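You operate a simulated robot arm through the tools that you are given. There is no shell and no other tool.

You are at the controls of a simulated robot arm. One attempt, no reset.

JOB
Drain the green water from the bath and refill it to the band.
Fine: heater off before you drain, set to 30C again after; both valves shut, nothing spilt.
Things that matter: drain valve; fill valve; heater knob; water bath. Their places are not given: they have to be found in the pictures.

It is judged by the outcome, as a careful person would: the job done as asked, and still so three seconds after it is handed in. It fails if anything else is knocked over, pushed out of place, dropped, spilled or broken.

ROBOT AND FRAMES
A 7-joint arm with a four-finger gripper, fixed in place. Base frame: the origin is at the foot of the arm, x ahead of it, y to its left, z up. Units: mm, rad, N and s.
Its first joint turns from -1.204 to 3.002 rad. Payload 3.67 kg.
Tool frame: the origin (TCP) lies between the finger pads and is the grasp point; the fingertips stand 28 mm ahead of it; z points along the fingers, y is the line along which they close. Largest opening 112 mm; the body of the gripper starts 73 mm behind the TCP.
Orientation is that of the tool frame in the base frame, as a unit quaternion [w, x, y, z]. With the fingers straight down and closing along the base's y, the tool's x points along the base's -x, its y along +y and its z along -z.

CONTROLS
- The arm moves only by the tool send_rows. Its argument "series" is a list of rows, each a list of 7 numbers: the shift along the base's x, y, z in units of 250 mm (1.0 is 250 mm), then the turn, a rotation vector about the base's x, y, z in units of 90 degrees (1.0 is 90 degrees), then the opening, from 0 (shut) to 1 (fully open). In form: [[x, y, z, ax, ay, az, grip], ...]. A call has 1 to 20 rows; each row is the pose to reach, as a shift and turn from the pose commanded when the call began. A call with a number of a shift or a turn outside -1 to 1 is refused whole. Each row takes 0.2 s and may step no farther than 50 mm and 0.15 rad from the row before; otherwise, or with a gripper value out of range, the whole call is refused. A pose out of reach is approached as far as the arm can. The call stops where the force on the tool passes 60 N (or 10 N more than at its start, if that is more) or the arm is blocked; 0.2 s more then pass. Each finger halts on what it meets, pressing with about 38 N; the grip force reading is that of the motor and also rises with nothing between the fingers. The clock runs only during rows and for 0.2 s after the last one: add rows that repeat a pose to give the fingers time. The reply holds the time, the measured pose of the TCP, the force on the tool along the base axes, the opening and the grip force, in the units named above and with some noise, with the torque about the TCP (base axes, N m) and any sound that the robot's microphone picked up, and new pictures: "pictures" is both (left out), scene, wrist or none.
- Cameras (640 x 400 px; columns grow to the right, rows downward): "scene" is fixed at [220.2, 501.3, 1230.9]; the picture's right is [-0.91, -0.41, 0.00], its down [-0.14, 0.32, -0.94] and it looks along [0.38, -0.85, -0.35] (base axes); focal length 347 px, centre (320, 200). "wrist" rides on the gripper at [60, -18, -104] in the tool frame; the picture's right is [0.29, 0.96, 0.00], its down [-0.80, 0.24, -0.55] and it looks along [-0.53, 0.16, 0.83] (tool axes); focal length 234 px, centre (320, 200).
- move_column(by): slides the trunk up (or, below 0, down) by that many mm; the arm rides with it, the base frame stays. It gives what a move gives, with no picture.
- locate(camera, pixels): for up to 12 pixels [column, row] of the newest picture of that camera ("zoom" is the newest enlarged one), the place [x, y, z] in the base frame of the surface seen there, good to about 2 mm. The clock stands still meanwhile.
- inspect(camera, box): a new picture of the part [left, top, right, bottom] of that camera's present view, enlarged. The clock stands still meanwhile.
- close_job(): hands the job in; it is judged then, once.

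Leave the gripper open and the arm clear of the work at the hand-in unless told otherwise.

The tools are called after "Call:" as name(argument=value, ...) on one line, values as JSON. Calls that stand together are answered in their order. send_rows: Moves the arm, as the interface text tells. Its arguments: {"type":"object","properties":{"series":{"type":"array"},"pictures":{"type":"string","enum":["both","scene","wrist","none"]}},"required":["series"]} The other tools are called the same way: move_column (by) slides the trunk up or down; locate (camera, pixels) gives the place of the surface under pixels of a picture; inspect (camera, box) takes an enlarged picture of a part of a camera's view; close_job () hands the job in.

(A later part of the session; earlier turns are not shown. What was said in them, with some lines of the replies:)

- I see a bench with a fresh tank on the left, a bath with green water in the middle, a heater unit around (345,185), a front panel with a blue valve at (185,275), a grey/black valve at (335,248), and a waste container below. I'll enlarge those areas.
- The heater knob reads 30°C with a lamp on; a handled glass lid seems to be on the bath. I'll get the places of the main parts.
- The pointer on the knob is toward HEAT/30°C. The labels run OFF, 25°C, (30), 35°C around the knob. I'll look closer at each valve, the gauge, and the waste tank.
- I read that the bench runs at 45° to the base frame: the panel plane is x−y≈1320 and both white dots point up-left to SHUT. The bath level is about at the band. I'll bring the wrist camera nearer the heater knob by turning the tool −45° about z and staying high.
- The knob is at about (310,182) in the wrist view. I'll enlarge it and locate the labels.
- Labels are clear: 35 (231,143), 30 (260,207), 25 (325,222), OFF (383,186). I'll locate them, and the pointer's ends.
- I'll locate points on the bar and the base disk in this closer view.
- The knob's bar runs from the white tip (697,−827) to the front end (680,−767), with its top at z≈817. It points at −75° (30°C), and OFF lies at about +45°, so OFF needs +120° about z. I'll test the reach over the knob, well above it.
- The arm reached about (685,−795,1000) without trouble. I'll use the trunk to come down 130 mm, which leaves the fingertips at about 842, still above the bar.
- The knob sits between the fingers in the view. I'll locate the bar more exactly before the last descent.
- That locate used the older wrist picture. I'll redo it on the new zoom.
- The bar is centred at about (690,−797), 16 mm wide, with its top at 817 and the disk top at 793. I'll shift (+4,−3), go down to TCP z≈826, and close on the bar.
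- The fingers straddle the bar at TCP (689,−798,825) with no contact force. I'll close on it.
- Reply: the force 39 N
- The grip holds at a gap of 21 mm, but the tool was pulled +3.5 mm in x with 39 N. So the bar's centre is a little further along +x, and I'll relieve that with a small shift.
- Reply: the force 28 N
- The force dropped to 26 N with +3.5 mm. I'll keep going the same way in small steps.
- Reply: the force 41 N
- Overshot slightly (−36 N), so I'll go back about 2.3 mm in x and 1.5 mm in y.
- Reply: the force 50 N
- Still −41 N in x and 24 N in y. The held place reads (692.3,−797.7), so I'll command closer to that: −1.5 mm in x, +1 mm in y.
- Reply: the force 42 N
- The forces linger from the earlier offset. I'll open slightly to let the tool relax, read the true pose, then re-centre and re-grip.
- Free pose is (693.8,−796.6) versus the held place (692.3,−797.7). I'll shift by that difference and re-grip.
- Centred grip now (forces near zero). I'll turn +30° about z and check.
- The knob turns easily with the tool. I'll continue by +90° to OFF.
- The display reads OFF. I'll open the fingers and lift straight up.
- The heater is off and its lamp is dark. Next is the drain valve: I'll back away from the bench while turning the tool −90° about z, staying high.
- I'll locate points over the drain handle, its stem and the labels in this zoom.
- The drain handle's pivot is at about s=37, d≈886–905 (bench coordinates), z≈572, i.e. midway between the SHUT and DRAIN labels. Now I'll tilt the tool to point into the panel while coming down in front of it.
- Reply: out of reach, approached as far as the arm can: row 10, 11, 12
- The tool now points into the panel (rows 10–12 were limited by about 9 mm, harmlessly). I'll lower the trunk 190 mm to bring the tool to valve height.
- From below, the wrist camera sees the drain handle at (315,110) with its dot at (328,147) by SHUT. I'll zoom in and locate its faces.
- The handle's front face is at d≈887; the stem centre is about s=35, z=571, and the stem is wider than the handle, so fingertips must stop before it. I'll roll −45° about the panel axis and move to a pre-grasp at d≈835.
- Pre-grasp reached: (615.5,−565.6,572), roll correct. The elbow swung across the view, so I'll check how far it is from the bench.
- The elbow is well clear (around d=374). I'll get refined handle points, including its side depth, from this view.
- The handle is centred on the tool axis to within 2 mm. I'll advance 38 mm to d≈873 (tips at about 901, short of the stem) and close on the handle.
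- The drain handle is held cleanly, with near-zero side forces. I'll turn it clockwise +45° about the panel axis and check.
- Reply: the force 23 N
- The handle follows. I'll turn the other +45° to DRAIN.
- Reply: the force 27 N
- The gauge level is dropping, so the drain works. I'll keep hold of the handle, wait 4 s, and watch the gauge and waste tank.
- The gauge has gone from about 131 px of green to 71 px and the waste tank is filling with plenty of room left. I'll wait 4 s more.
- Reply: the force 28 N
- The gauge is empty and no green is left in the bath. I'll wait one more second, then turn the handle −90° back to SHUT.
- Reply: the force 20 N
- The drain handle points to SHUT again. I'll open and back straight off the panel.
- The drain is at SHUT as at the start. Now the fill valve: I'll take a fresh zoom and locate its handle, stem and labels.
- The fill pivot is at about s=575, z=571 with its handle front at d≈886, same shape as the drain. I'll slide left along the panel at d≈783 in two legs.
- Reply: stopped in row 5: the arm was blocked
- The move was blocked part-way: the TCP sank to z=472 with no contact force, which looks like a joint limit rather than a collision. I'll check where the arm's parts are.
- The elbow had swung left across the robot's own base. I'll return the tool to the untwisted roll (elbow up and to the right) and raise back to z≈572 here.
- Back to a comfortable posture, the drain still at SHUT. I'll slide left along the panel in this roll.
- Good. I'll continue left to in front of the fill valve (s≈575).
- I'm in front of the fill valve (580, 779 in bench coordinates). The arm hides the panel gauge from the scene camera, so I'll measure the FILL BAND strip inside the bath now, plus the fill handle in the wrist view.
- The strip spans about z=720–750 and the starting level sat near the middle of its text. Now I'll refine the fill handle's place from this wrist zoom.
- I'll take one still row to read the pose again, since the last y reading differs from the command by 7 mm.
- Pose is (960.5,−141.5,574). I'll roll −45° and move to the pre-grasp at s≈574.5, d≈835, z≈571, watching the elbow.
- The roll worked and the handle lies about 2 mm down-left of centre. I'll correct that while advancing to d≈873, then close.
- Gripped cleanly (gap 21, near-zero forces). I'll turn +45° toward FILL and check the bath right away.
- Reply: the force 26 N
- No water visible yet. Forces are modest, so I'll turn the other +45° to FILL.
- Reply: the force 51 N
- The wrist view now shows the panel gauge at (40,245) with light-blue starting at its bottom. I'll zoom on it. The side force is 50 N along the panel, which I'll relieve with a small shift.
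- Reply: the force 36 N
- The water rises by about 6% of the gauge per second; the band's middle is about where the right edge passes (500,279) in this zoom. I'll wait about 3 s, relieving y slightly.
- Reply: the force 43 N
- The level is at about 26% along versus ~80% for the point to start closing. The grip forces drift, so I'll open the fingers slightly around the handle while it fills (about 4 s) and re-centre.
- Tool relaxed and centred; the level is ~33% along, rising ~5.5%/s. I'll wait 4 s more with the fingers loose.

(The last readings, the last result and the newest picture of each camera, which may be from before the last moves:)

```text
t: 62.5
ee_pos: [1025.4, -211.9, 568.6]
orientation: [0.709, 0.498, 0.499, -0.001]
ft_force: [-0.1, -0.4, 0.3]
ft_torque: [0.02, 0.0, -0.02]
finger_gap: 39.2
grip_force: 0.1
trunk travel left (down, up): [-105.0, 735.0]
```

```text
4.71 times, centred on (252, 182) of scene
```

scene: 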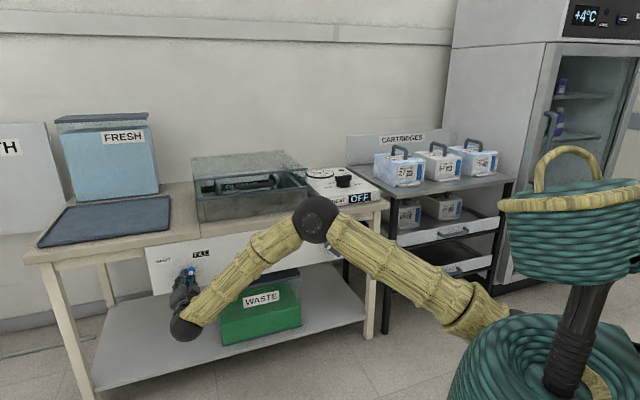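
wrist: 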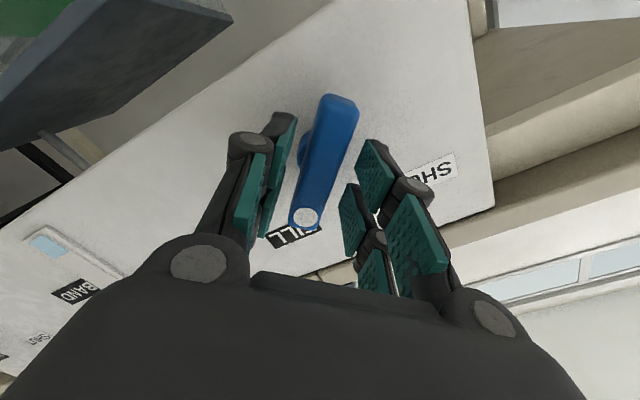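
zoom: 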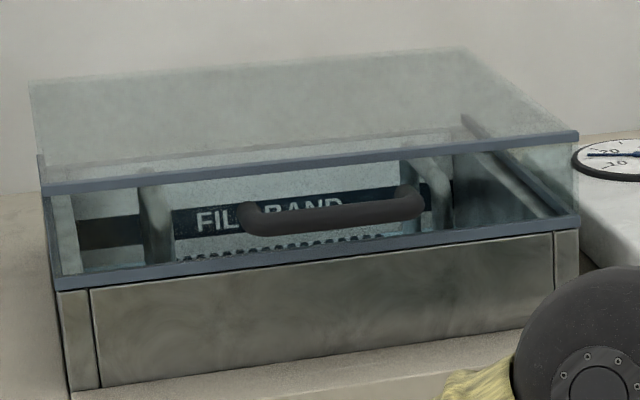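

The level edge is at (398,233), rising about 19 px/s; the band's middle is near (501,283) and closing adds about 23 px. I'll wait about 1.6 s more, then re-grip.

Call:
send_rows(series=[[0, 0, 0, 0, 0, 0, 0.35], [0, 0, 0, 0, 0, 0, 0.35], [0, 0, 0, 0, 0, 0, 0.35], [0, 0, 0, 0, 0, 0, 0.35], [0, 0, 0, 0, 0, 0, 0.35], [0, 0, 0, 0, 0, 0, 0.35], [0, 0, 0, 0, 0, 0, 0.1], [0, 0, 0, 0, 0, 0, 0.0], [0, 0, 0, 0, 0, 0, 0.0]], pictures="none")

Call:
inspect(camera="wrist", box=[0, 210, 140, 300])

Call:
inspect(camera="scene", box=[185, 140, 320, 225])

```text
t: 64.5
ee_pos: [1025.4, -211.6, 568.7]
orientation: [0.709, 0.498, 0.5, -0.001]
ft_force: [12.9, 2.2, 3.6]
ft_torque: [0.03, 0.05, 0.49]
finger_gap: 21.0
grip_force: 44.9
trunk travel left (down, up): [-105.0, 735.0]
```

```text
4.44 times, centred on (70, 255) of wrist
```

zoom: 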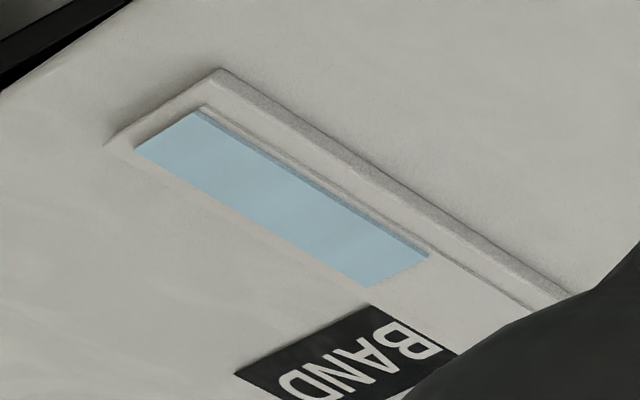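

```text
4.71 times, centred on (252, 182) of scene
```

zoom: 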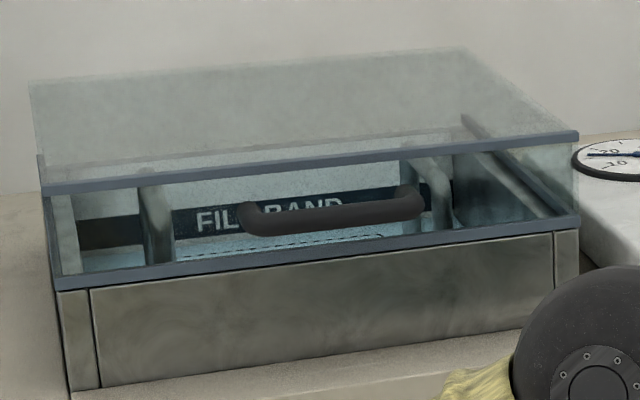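

The level edge needs about 58 px more to the band's middle (18.5 px/s). I'll wait about 1.8 s with loose fingers, re-grip, and turn −90° back to SHUT in the same call.

Call:
send_rows(series=[[0, 0, 0, 0, 0, 0, 0.35], [0, 0, 0, 0, 0, 0, 0.35], [0, 0, 0, 0, 0, 0, 0.35], [0, 0, 0, 0, 0, 0, 0.35], [0, 0, 0, 0, 0, 0, 0.35], [0, 0, 0, 0, 0, 0, 0.1], [0, 0, 0, 0, 0, 0, 0.0], [0, 0, 0, 0, 0, 0, 0.0], [0, 0, 0, 0, 0, 0, 0.0], [0, 0, 0, -0.0643, 0.0643, 0, 0], [0, 0, 0, -0.1286, 0.1286, 0, 0], [0, 0, 0, -0.1928, 0.1928, 0, 0], [0, 0, 0, -0.2571, 0.2571, 0, 0], [0, 0, 0, -0.3214, 0.3214, 0, 0], [0, 0, 0, -0.3857, 0.3857, 0, 0], [0, 0, 0, -0.45, 0.45, 0, 0], [0, 0, 0, -0.5143, 0.5143, 0, 0], [0, 0, 0, -0.5785, 0.5785, 0, 0], [0, 0, 0, -0.6428, 0.6428, 0, 0], [0, 0, 0, -0.7071, 0.7071, 0, 0]], pictures="both")

Call:
inspect(camera="scene", box=[185, 140, 320, 225])

```text
t: 68.7
ee_pos: [1024.1, -212.5, 569.2]
orientation: [0.499, -0.003, 0.707, -0.5]
ft_force: [-26.4, -14.7, -7.9]
ft_torque: [0.19, -0.1, -0.79]
finger_gap: 21.3
grip_force: 45.1
trunk travel left (down, up): [-105.0, 735.0]
```

scene: 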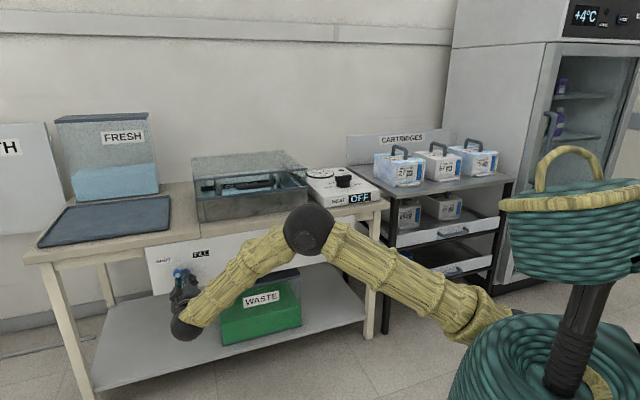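
wrist: 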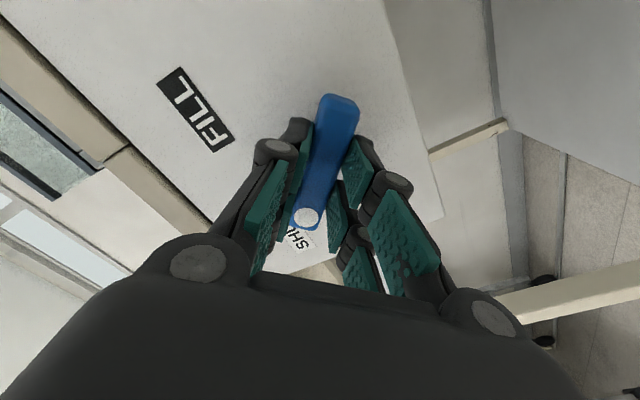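

```text
4.71 times, centred on (252, 182) of scene
```

zoom: 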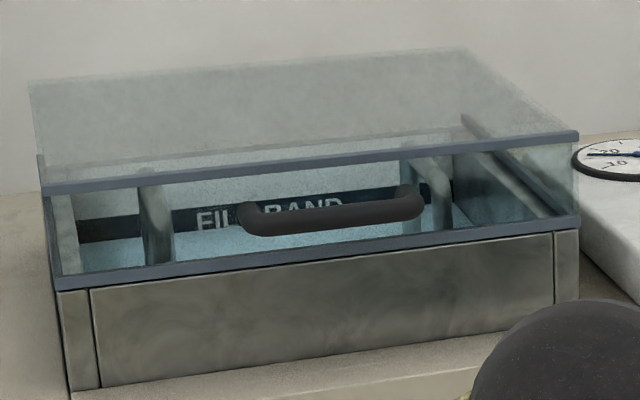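

The fill handle is back at SHUT and the water covers the lower part of the FILL BAND strip, much as at the start. I'll open and back straight off.

Call:
send_rows(series=[[0, 0, 0, 0, 0, 0, 0.3], [0, 0, 0, 0, 0, 0, 0.55], [0, 0, 0, 0, 0, 0, 0.55], [-0.05, 0.05, 0, 0, 0, 0, 0.55], [-0.11, 0.11, 0, 0, 0, 0, 0.55], [-0.18, 0.18, 0, 0, 0, 0, 0.55], [-0.25, 0.25, 0, 0, 0, 0, 0.55]], pictures="both")

Call:
inspect(camera="wrist", box=[180, 40, 420, 240])

Call:
inspect(camera="scene", box=[185, 140, 320, 225])

```text
t: 70.3
ee_pos: [961.3, -148.2, 569.7]
orientation: [0.501, -0.002, 0.706, -0.5]
ft_force: [0.3, 0.2, -0.1]
ft_torque: [-0.01, -0.04, 0.02]
finger_gap: 61.6
grip_force: 0.2
trunk travel left (down, up): [-105.0, 735.0]
```

scene: 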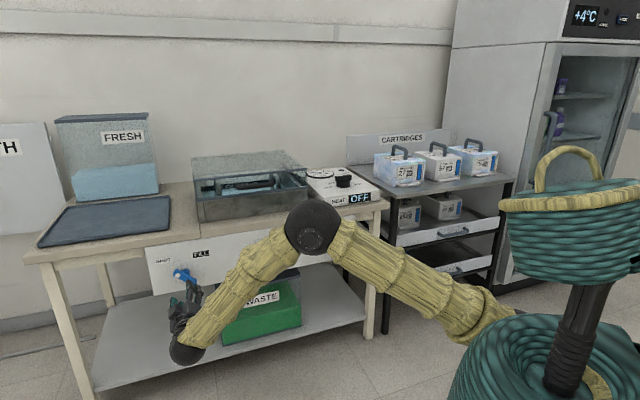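
wrist: 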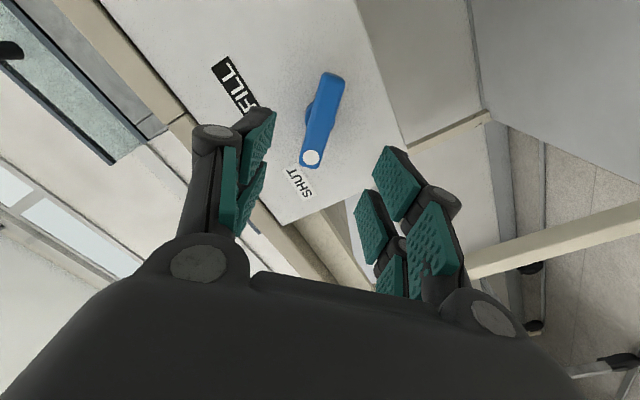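

```text
2.00 times, centred on (300, 140) of wrist
```

zoom: 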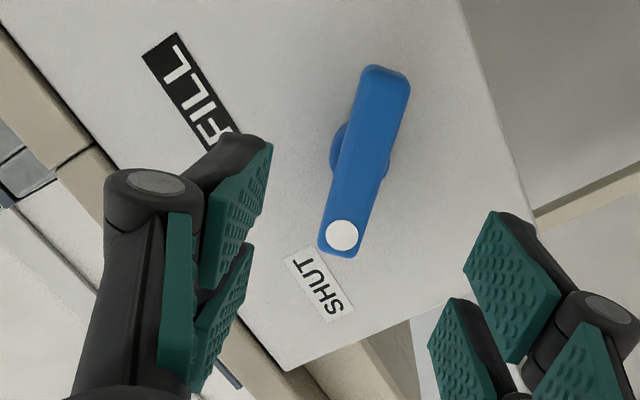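

```text
4.71 times, centred on (252, 182) of scene
```

zoom: 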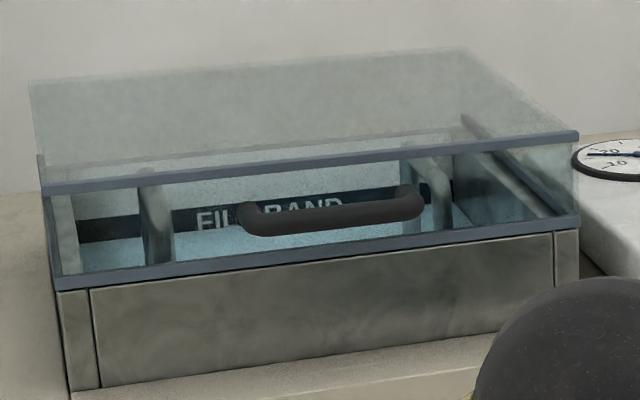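

The fill handle is at SHUT and the level holds steady. I'll untwist the roll by +45° and start sliding back right along the panel.

Call:
send_rows(series=[[0, 0, 0, 0.0589, -0.0589, 0, 0.55], [0, 0, 0, 0.1178, -0.1178, 0, 0.55], [0, 0, 0, 0.1768, -0.1768, 0, 0.55], [0, 0, 0, 0.2357, -0.2357, 0, 0.55], [0, 0, 0, 0.2946, -0.2946, 0, 0.55], [0, 0, 0, 0.3536, -0.3536, 0, 0.55], [-0.1, -0.1, 0, 0.3536, -0.3536, 0, 0.55], [-0.2, -0.2, 0, 0.3536, -0.3536, 0, 0.55], [-0.3, -0.3, 0, 0.3536, -0.3536, 0, 0.55], [-0.4, -0.4, 0, 0.3536, -0.3536, 0, 0.55], [-0.5, -0.5, 0, 0.3536, -0.3536, 0, 0.55], [-0.6, -0.6, 0, 0.3536, -0.3536, 0, 0.55], [-0.7, -0.7, 0, 0.3536, -0.3536, 0, 0.55], [-0.8, -0.8, 0, 0.3536, -0.3536, 0, 0.55]], pictures="both")

```text
t: 73.3
ee_pos: [761.9, -347.9, 573.7]
orientation: [0.654, 0.269, 0.653, -0.271]
ft_force: [-0.6, 0.0, 0.1]
ft_torque: [-0.01, 0.01, -0.01]
finger_gap: 61.3
grip_force: 0.1
trunk travel left (down, up): [-105.0, 735.0]
```

scene: 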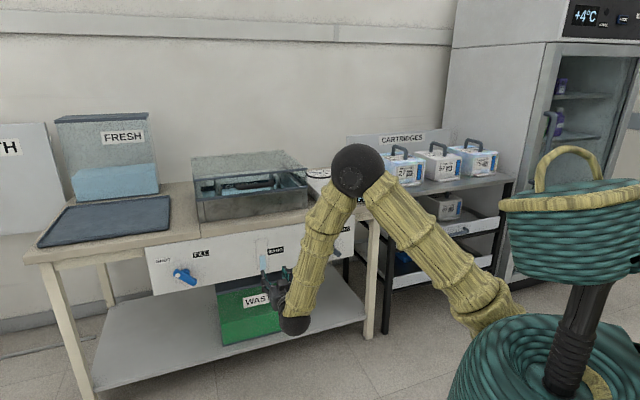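
wrist: 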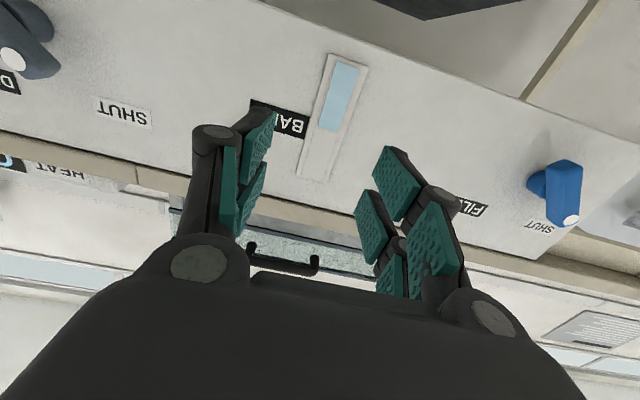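

The gauge is right in front of the wrist camera now. I'll zoom on it to read the level against the BAND label.

Call:
inspect(camera="wrist", box=[240, 40, 400, 190])

Call:
inspect(camera="scene", box=[245, 230, 300, 280])

```text
2.67 times, centred on (320, 115) of wrist
```

zoom: 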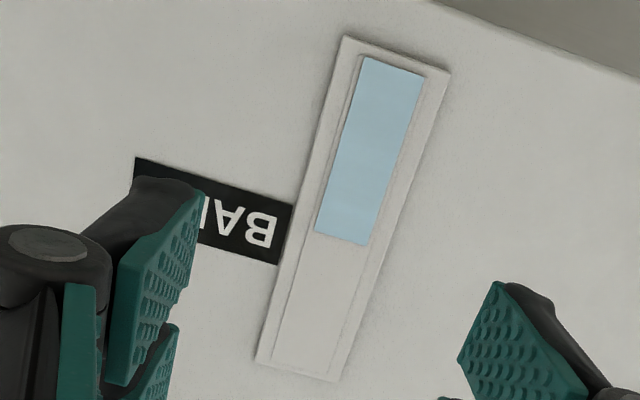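

```text
8.00 times, centred on (272, 255) of scene
```

zoom: 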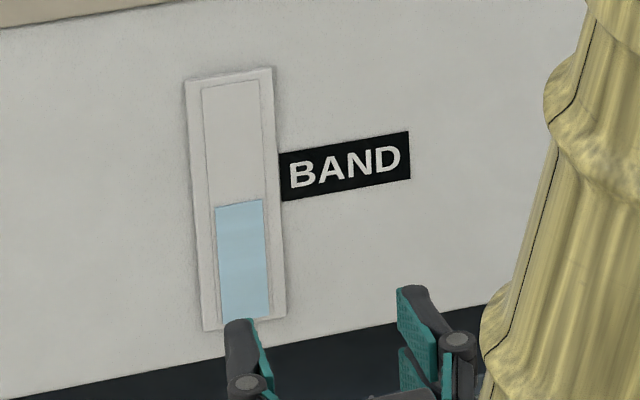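

In the scene view the level is a bit lower than at the start, near the lower part of the band; parallax matters, so I'll measure heights of the label's edges and the water top.

Call:
locate(camera="zoom", pixels=[[285, 156], [285, 198], [405, 135], [405, 177], [220, 210], [258, 203], [235, 215], [220, 202], [258, 195], [240, 315], [235, 85], [240, 78]])

Call:
inspect(camera="wrist", box=[280, 80, 350, 150])

```text
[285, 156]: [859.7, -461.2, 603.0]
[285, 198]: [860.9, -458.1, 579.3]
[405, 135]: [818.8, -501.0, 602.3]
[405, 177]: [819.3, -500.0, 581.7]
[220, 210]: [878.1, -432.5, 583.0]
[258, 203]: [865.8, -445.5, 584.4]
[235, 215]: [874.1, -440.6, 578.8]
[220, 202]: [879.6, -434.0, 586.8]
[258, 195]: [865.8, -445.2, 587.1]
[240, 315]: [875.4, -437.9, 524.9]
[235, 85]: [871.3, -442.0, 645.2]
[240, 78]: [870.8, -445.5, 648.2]
```

```text
5.71 times, centred on (315, 115) of wrist
```

zoom: 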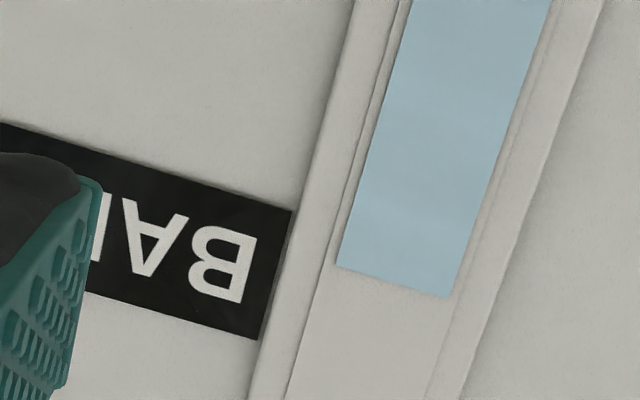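

Call:
locate(camera="zoom", pixels=[[285, 215], [255, 335], [270, 275], [345, 262], [395, 278], [445, 292], [340, 272], [395, 290], [200, 190], [180, 310], [390, 200], [395, 330]])

Call:
inspect(camera="scene", box=[190, 165, 290, 215])

```text
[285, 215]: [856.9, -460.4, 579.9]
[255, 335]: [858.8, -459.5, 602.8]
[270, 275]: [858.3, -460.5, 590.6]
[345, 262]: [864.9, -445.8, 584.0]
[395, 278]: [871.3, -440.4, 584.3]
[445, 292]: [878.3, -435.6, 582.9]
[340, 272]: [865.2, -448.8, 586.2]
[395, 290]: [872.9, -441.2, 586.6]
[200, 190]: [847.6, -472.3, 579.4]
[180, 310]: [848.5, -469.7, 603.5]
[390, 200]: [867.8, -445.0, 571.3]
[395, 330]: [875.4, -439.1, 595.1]
```

```text
6.40 times, centred on (240, 190) of scene
```

zoom: 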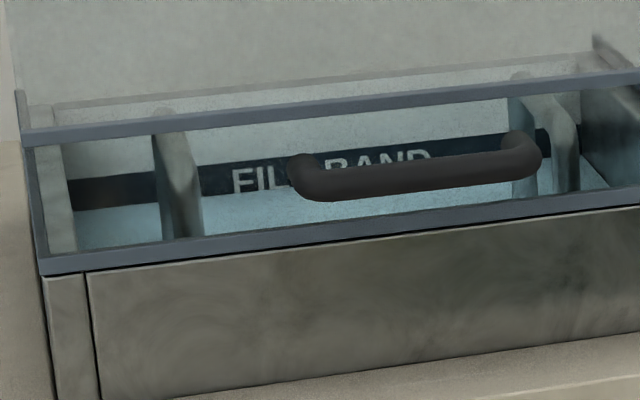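

Both views agree: the water top is at z≈585 on the gauge, with the BAND label spanning about 579–604, and in the bath the water line lies inside the strip. So the level is in the band. Both handles are at SHUT. Next I'll slide right to head back to the heater.

Call:
send_rows(series=[[-0.101, -0.101, 0, 0, 0, 0, 0.55], [-0.202, -0.202, 0, 0, 0, 0, 0.55], [-0.303, -0.303, 0, 0, 0, 0, 0.55], [-0.404, -0.404, 0, 0, 0, 0, 0.55], [-0.505, -0.505, 0, 0, 0, 0, 0.55], [-0.606, -0.606, 0, 0, 0, 0, 0.55], [-0.707, -0.707, 0, 0, 0, 0, 0.55]], pictures="wrist")

Call:
move_column(by=190)

```text
t: 74.9
ee_pos: [583.9, -526.4, 570.3]
orientation: [0.655, 0.268, 0.652, -0.271]
ft_force: [-0.4, 0.1, 0.5]
ft_torque: [0.0, 0.01, -0.01]
finger_gap: 61.8
grip_force: 0.1
trunk travel left (down, up): [-105.0, 735.0]
```

wrist: 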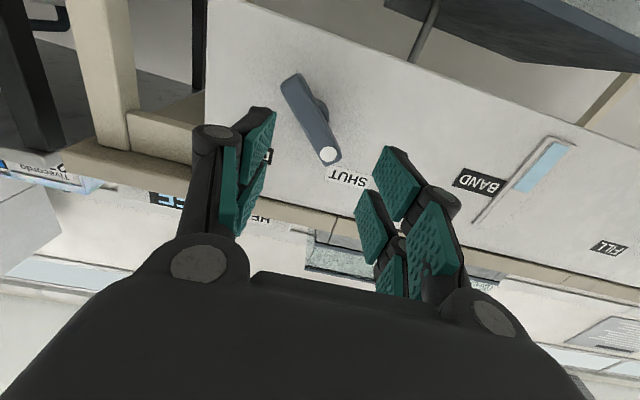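

```text
t: 77.0
ee_pos: [584.8, -526.4, 759.3]
orientation: [0.655, 0.269, 0.652, -0.271]
ft_force: [0.6, -0.2, 0.2]
ft_torque: [0.0, 0.01, -0.01]
finger_gap: 61.5
grip_force: 0.0
trunk travel left (down, up): [-295.0, 545.0]
```

Now I'll tilt the tool back to pointing down while rising to z≈960.

Call:
send_rows(series=[[-0.004, -0.01, 0.067, 0.0589, 0.0589, 0, 0.55], [-0.007, -0.02, 0.133, 0.1178, 0.1178, 0, 0.55], [-0.011, -0.03, 0.2, 0.1768, 0.1768, 0, 0.55], [-0.015, -0.04, 0.267, 0.2357, 0.2357, 0, 0.55], [-0.018, -0.05, 0.333, 0.2946, 0.2946, 0, 0.55], [-0.022, -0.06, 0.4, 0.3536, 0.3536, 0, 0.55], [-0.026, -0.07, 0.467, 0.4125, 0.4125, 0, 0.55], [-0.029, -0.08, 0.533, 0.4714, 0.4714, 0, 0.55], [-0.033, -0.09, 0.6, 0.5303, 0.5303, 0, 0.55], [-0.037, -0.1, 0.667, 0.5893, 0.5893, 0, 0.55], [-0.04, -0.11, 0.733, 0.6482, 0.6482, 0, 0.55], [-0.044, -0.116, 0.82, 0.7071, 0.7071, 0, 0.55]], pictures="scene")

```text
t: 79.6
ee_pos: [573.4, -554.8, 965.8]
orientation: [0.0, 0.382, 0.924, 0.001]
ft_force: [0.3, 0.1, -0.3]
ft_torque: [0.01, 0.01, -0.02]
finger_gap: 61.6
grip_force: 0.0
trunk travel left (down, up): [-295.0, 545.0]
```

scene: 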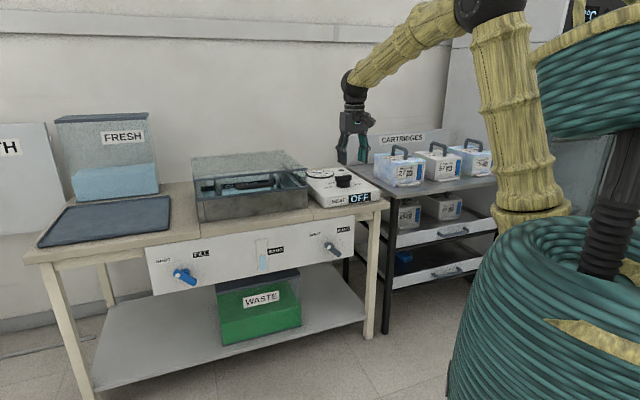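

The view is clear now. I'll check the gauge, bath and surroundings once more before going to the knob.

Call:
inspect(camera="scene", box=[140, 200, 390, 350])

Call:
inspect(camera="scene", box=[245, 230, 300, 280])

```text
2.56 times, centred on (265, 275) of scene
```

zoom: 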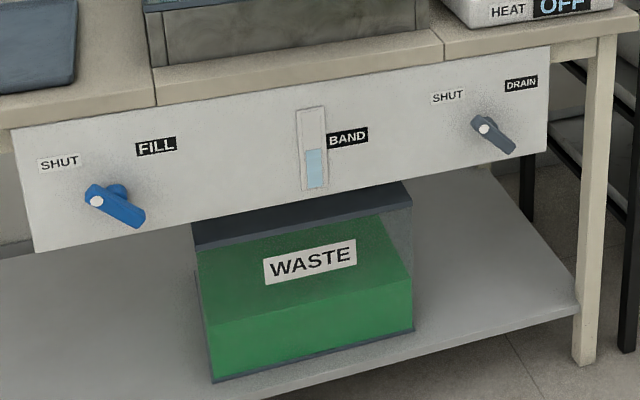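

```text
8.00 times, centred on (272, 255) of scene
```

zoom: 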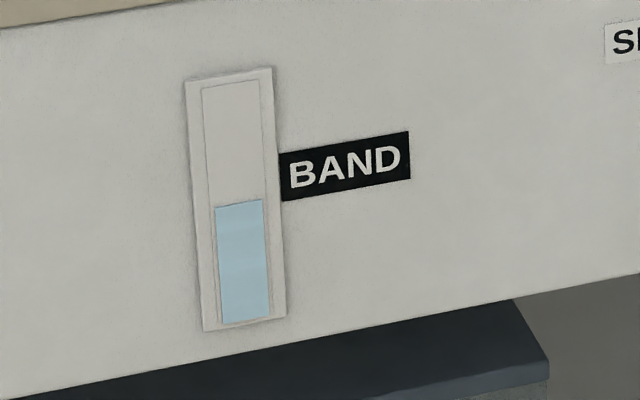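

Everything holds steady: both handles SHUT, level in the band, no spill visible. Now I'll go back over the heater knob, turning the tool +90° about z so it lines up with the bar at OFF.

Call:
send_rows(series=[[0.04, -0.081, 0, 0, 0, 0.0833, 0.55], [0.079, -0.162, 0, 0, 0, 0.1667, 0.55], [0.119, -0.243, 0, 0, 0, 0.25, 0.55], [0.158, -0.324, 0, 0, 0, 0.3333, 0.55], [0.198, -0.405, 0, 0, 0, 0.4167, 0.55], [0.237, -0.487, 0, 0, 0, 0.5, 0.55], [0.277, -0.568, 0, 0, 0, 0.5833, 0.55], [0.316, -0.649, 0, 0, 0, 0.6667, 0.55], [0.356, -0.73, 0, 0, 0, 0.75, 0.55], [0.395, -0.811, 0, 0, 0, 0.8333, 0.55], [0.435, -0.892, 0, 0, 0, 0.9167, 0.55], [0.474, -0.973, 0, 0, 0, 1.0, 0.55], [0.474, -0.973, 0, 0, 0, 1.0, 0.55]], pictures="both")

Call:
inspect(camera="wrist", box=[240, 40, 400, 180])

```text
t: 82.4
ee_pos: [693.4, -796.3, 966.0]
orientation: [0.001, -0.384, 0.924, 0.002]
ft_force: [-0.3, 0.3, 0.6]
ft_torque: [0.02, 0.0, -0.03]
finger_gap: 61.6
grip_force: 0.0
trunk travel left (down, up): [-295.0, 545.0]
```

scene: 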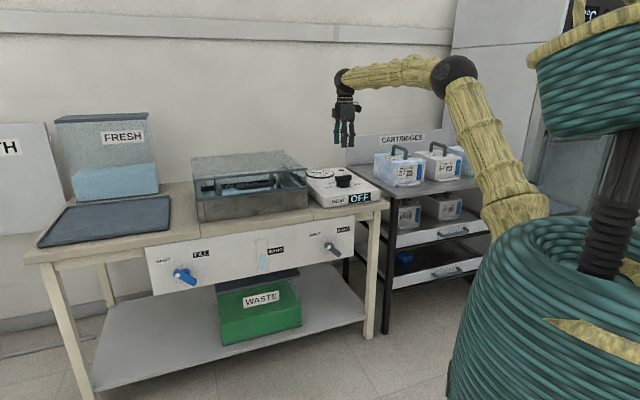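
wrist: 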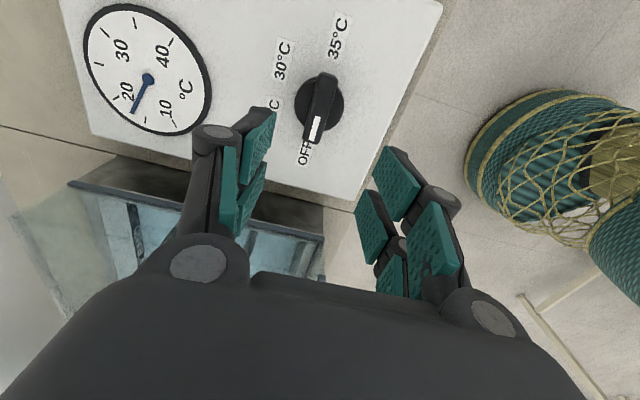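

```text
2.86 times, centred on (320, 110) of wrist
```

zoom: 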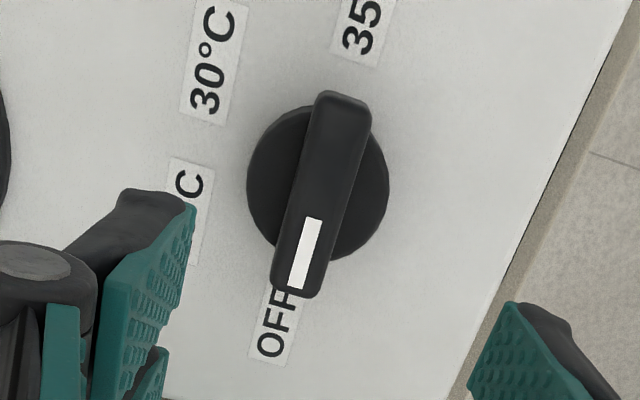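

The thermometer shows the fresh water is cool, as expected. I'll locate the bar at OFF to centre on it.

Call:
locate(camera="zoom", pixels=[[345, 105], [320, 110], [365, 115], [295, 285], [280, 275], [315, 290], [325, 195], [305, 195], [345, 200], [255, 180], [382, 190]])

```text
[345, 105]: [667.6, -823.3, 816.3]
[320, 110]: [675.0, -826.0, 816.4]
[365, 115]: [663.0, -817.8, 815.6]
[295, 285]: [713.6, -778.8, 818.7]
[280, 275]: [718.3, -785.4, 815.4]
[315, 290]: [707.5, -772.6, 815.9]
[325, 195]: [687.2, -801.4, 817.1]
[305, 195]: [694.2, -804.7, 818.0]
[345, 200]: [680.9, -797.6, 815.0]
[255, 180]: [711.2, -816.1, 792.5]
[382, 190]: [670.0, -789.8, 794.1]
```

The bar's centreline is within about 1 mm of the tool. I'll make a small correction and descend to TCP z≈825.

Call:
send_rows(series=[[-0.002, -0.006, -0.14, 0, 0, 0, 0.55], [-0.002, -0.006, -0.28, 0, 0, 0, 0.55], [-0.002, -0.006, -0.42, 0, 0, 0, 0.55], [-0.002, -0.006, -0.5, 0, 0, 0, 0.55], [-0.002, -0.006, -0.562, 0, 0, 0, 0.55], [-0.002, -0.006, -0.562, 0, 0, 0, 0.55]], pictures="wrist")

```text
t: 83.8
ee_pos: [691.5, -800.7, 823.5]
orientation: [0.002, -0.383, 0.924, 0.003]
ft_force: [-0.2, -0.7, -0.1]
ft_torque: [0.02, 0.01, -0.01]
finger_gap: 61.5
grip_force: 0.1
trunk travel left (down, up): [-295.0, 545.0]
```

wrist: 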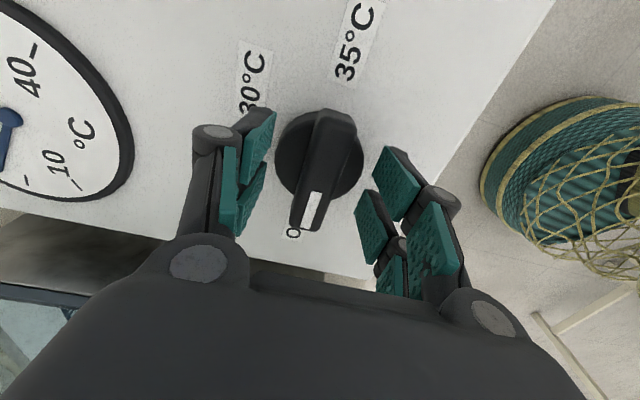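

At (691.5,−800.7,823.5) with the bar between the fingers. I'll lift 1 mm and close.

Call:
send_rows(series=[[0, 0, 0.005, 0, 0, 0, 0.3], [0, 0, 0.005, 0, 0, 0, 0.0], [0, 0, 0.005, 0, 0, 0, 0.0]], pictures="none")

```text
t: 84.6
ee_pos: [691.1, -798.6, 823.9]
orientation: [0.002, -0.383, 0.924, 0.002]
ft_force: [-3.8, 3.8, -0.4]
ft_torque: [0.18, 0.19, -0.08]
finger_gap: 20.9
grip_force: 45.1
trunk travel left (down, up): [-295.0, 545.0]
```

Gripped with almost no side force. I'll turn −90° first.

Call:
send_rows(series=[[0, 0, 0, 0, 0, -0.083, 0], [0, 0, 0, 0, 0, -0.167, 0], [0, 0, 0, 0, 0, -0.25, 0], [0, 0, 0, 0, 0, -0.333, 0], [0, 0, 0, 0, 0, -0.417, 0], [0, 0, 0, 0, 0, -0.5, 0], [0, 0, 0, 0, 0, -0.583, 0], [0, 0, 0, 0, 0, -0.667, 0], [0, 0, 0, 0, 0, -0.75, 0], [0, 0, 0, 0, 0, -0.833, 0], [0, 0, 0, 0, 0, -0.917, 0], [0, 0, 0, 0, 0, -1.0, 0]], pictures="wrist")

Call:
inspect(camera="scene", box=[300, 160, 390, 215])

```text
t: 87.2
ee_pos: [692.8, -799.6, 824.6]
orientation: [0.001, 0.383, 0.924, 0.001]
ft_force: [-1.2, 45.4, -19.9]
ft_torque: [1.18, 0.16, -0.04]
finger_gap: 21.1
grip_force: 45.1
trunk travel left (down, up): [-295.0, 545.0]
```

wrist: 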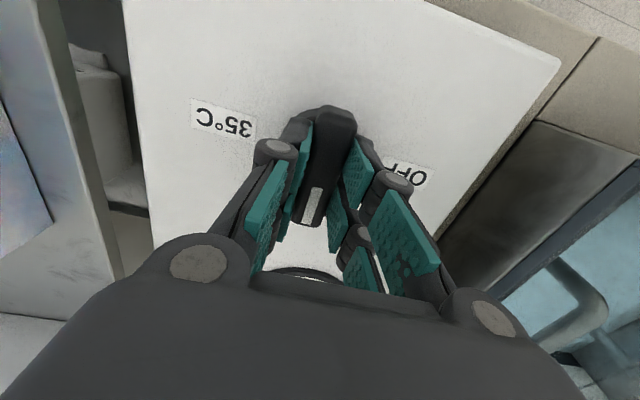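

```text
7.11 times, centred on (345, 188) of scene
```

zoom: 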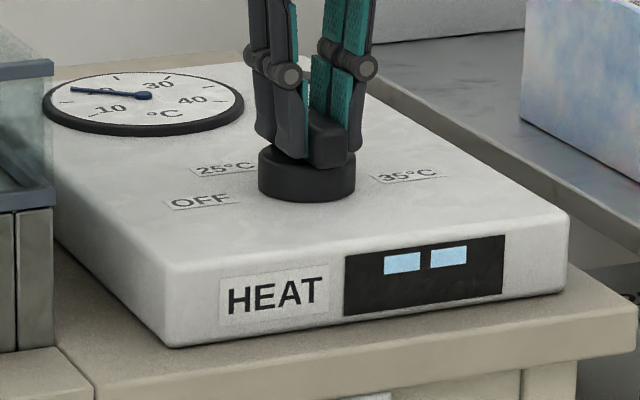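

The display shows "--" between marks, as expected at −45°. There's 45 N in +y, so I'll ease the command +1.5 mm in y while turning the last −30°.

Call:
send_rows(series=[[0, 0.006, 0.002, 0, 0, 0, 0], [0, 0.008, 0.002, 0, 0, -0.083, 0], [0, 0.008, 0.002, 0, 0, -0.167, 0], [0, 0.008, 0.002, 0, 0, -0.25, 0], [0, 0.008, 0.002, 0, 0, -0.333, 0], [0, 0.008, 0.002, 0, 0, -0.333, 0]], pictures="wrist")

Call:
inspect(camera="scene", box=[300, 160, 390, 215])

```text
t: 88.6
ee_pos: [692.7, -798.8, 825.7]
orientation: [0.001, 0.608, 0.794, -0.001]
ft_force: [6.2, 24.8, -18.4]
ft_torque: [-0.07, -0.38, 0.0]
finger_gap: 21.1
grip_force: 44.5
trunk travel left (down, up): [-295.0, 545.0]
```

wrist: 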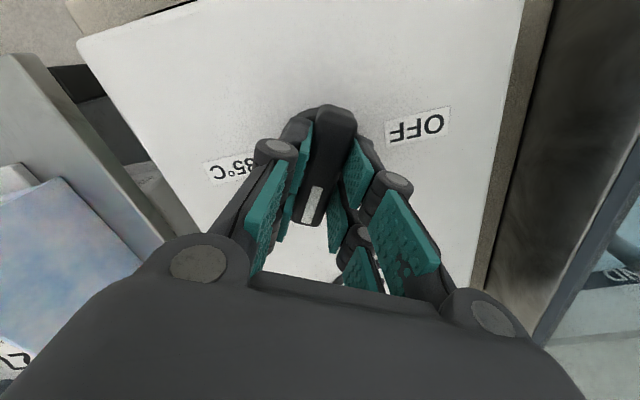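

```text
7.11 times, centred on (345, 188) of scene
```

zoom: 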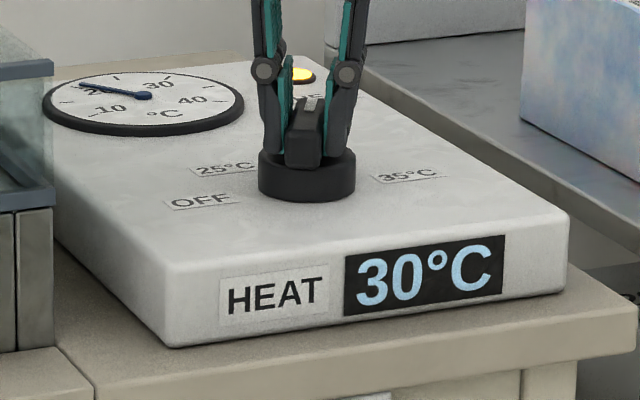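

The display reads 30°C and the lamp is lit. I'll open the fingers and lift straight up.

Call:
send_rows(series=[[0, 0, 0, 0, 0, 0, 0.3], [0, 0, 0, 0, 0, 0, 0.5], [0, 0, 0, 0, 0, 0, 0.5], [0, 0, 0.1, 0, 0, 0, 0.5], [0, 0, 0.25, 0, 0, 0, 0.5], [0, 0, 0.4, 0, 0, 0, 0.5], [0, 0, 0.58, 0, 0, 0, 0.5], [0, 0, 0.76, 0, 0, 0, 0.5]], pictures="both")

Call:
inspect(camera="scene", box=[300, 160, 390, 215])

Call:
inspect(camera="wrist", box=[240, 40, 400, 180])

```text
t: 90.4
ee_pos: [689.6, -798.6, 1014.8]
orientation: [0.002, 0.608, 0.794, -0.001]
ft_force: [0.3, 0.0, 0.1]
ft_torque: [0.01, 0.01, 0.01]
finger_gap: 56.1
grip_force: 0.0
trunk travel left (down, up): [-295.0, 545.0]
```

scene: 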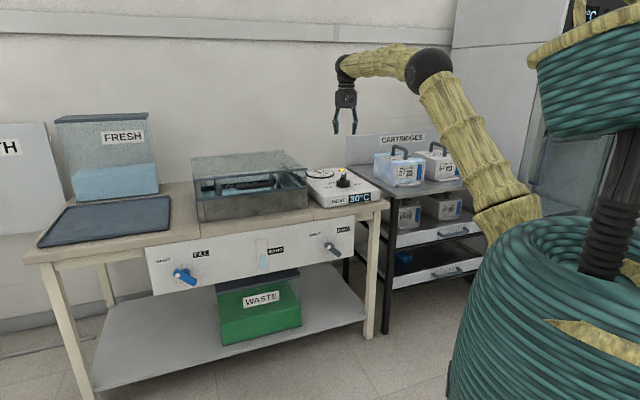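
wrist: 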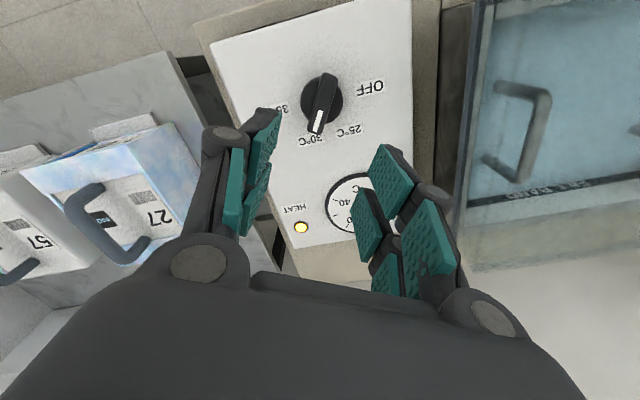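

```text
7.11 times, centred on (345, 188) of scene
```

zoom: 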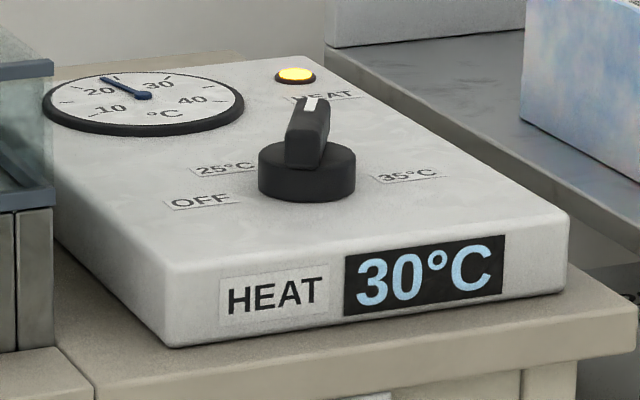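

```text
2.86 times, centred on (320, 110) of wrist
```

zoom: 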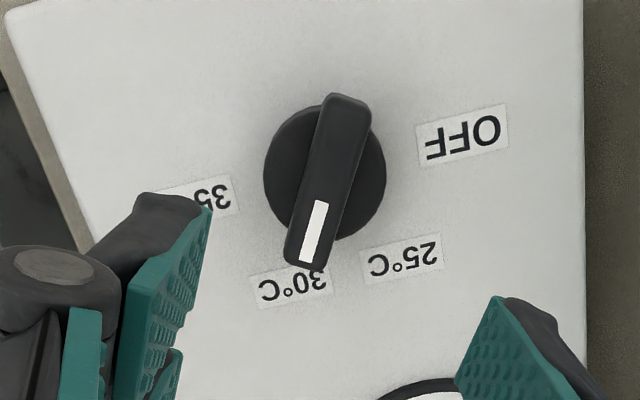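

The heater is set to 30°C and stays there. I'll back the arm clear with the gripper open, then make final checks of the level and valves.

Call:
send_rows(series=[[-0.05, 0.1, 0.02, 0, 0, 0, 1], [-0.1, 0.2, 0.04, 0, 0, 0, 1], [-0.15, 0.3, 0.06, 0, 0, 0, 1], [-0.2, 0.4, 0.08, 0, 0, 0, 1], [-0.26, 0.52, 0.1, 0, 0, 0, 1], [-0.32, 0.64, 0.12, 0, 0, 0, 1], [-0.38, 0.76, 0.14, 0, 0, 0, 1], [-0.44, 0.88, 0.16, 0, 0, 0, 1], [-0.44, 0.88, 0.16, 0, 0, 0, 1]], pictures="both")

Call:
inspect(camera="scene", box=[140, 200, 390, 350])

Call:
inspect(camera="scene", box=[190, 165, 290, 215])

Call:
inspect(camera="scene", box=[255, 235, 285, 275])

```text
t: 92.4
ee_pos: [582.0, -581.6, 1056.3]
orientation: [0.001, 0.608, 0.794, 0.0]
ft_force: [-0.2, 1.2, 0.7]
ft_torque: [0.0, 0.02, -0.04]
finger_gap: 111.8
grip_force: 0.1
trunk travel left (down, up): [-295.0, 545.0]
```

scene: 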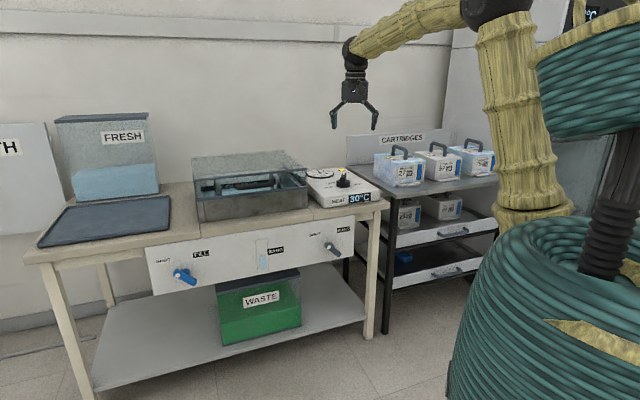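
wrist: 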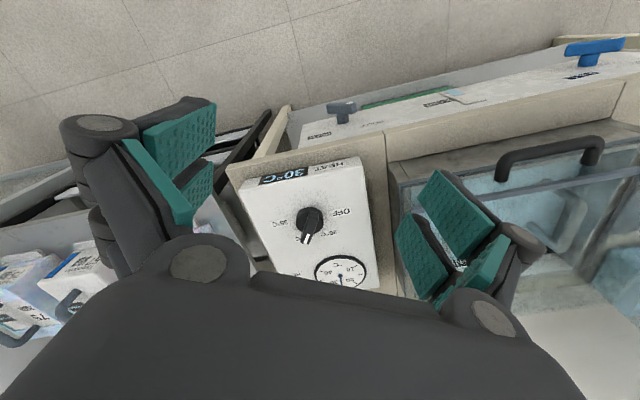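

```text
2.56 times, centred on (265, 275) of scene
```

zoom: 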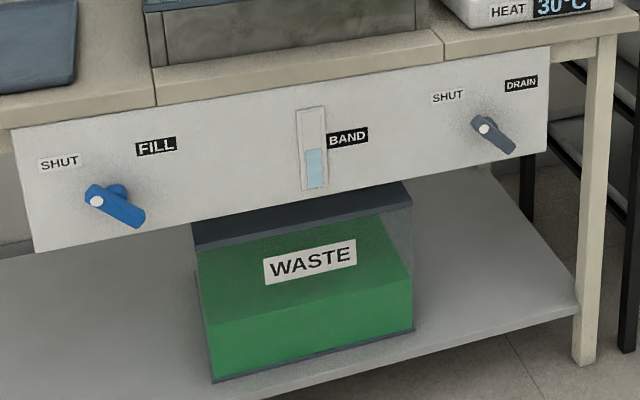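

```text
6.40 times, centred on (240, 190) of scene
```

zoom: 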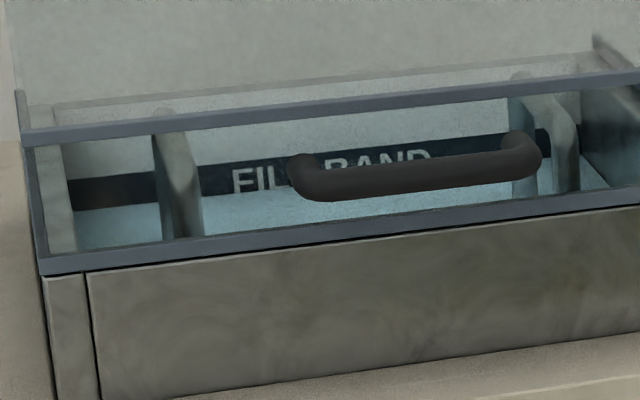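

```text
10.00 times, centred on (270, 255) of scene
```

zoom: 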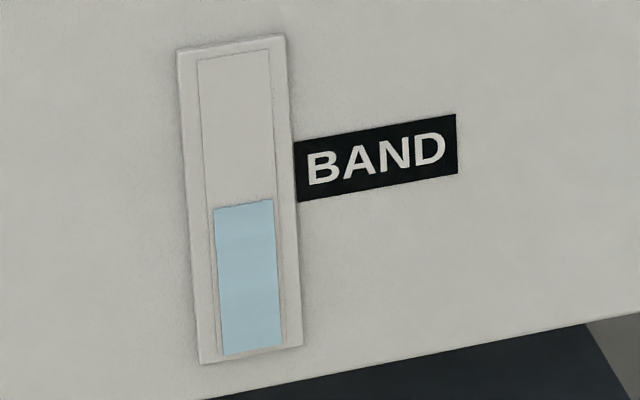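

Final check: the drain and fill handles are both at SHUT. The heater reads 30°C with its lamp on. The bath holds clear water with its line inside the FILL BAND strip, and the gauge (water top z≈585, label 579–604) has been steady for over 20 s. The waste tank isn't overfull, nothing is spilt, and the arm is clear with the gripper open. I'm handing in.

Call:
close_job()

```text
The job is handed in.
```

I drained the green water, refilled the bath with fresh water to the band, and handed the job in; I haven't seen the judge's result.

- **Heater:** I turned it to OFF before draining and back to 30°C after the refill. The display reads 30°C and the lamp is lit. The fresh water went in cool, so the bath was still warming up at hand-in.
- **Drain:** The bath emptied fully into the waste tank, which still has room. The drain valve is back at SHUT.
- **Refill:** The water line sits in the lower part of the band, about a quarter of the way up, while it started near the middle. It held steady for over 20 seconds before hand-in, and the fill valve is back at SHUT.
- **Surroundings:** I saw no spills and nothing out of place. The arm was clear of the bench with the gripper open.

While moving between the valves, the arm stopped once with no contact force, most likely at a joint limit. I changed its posture and carried on.
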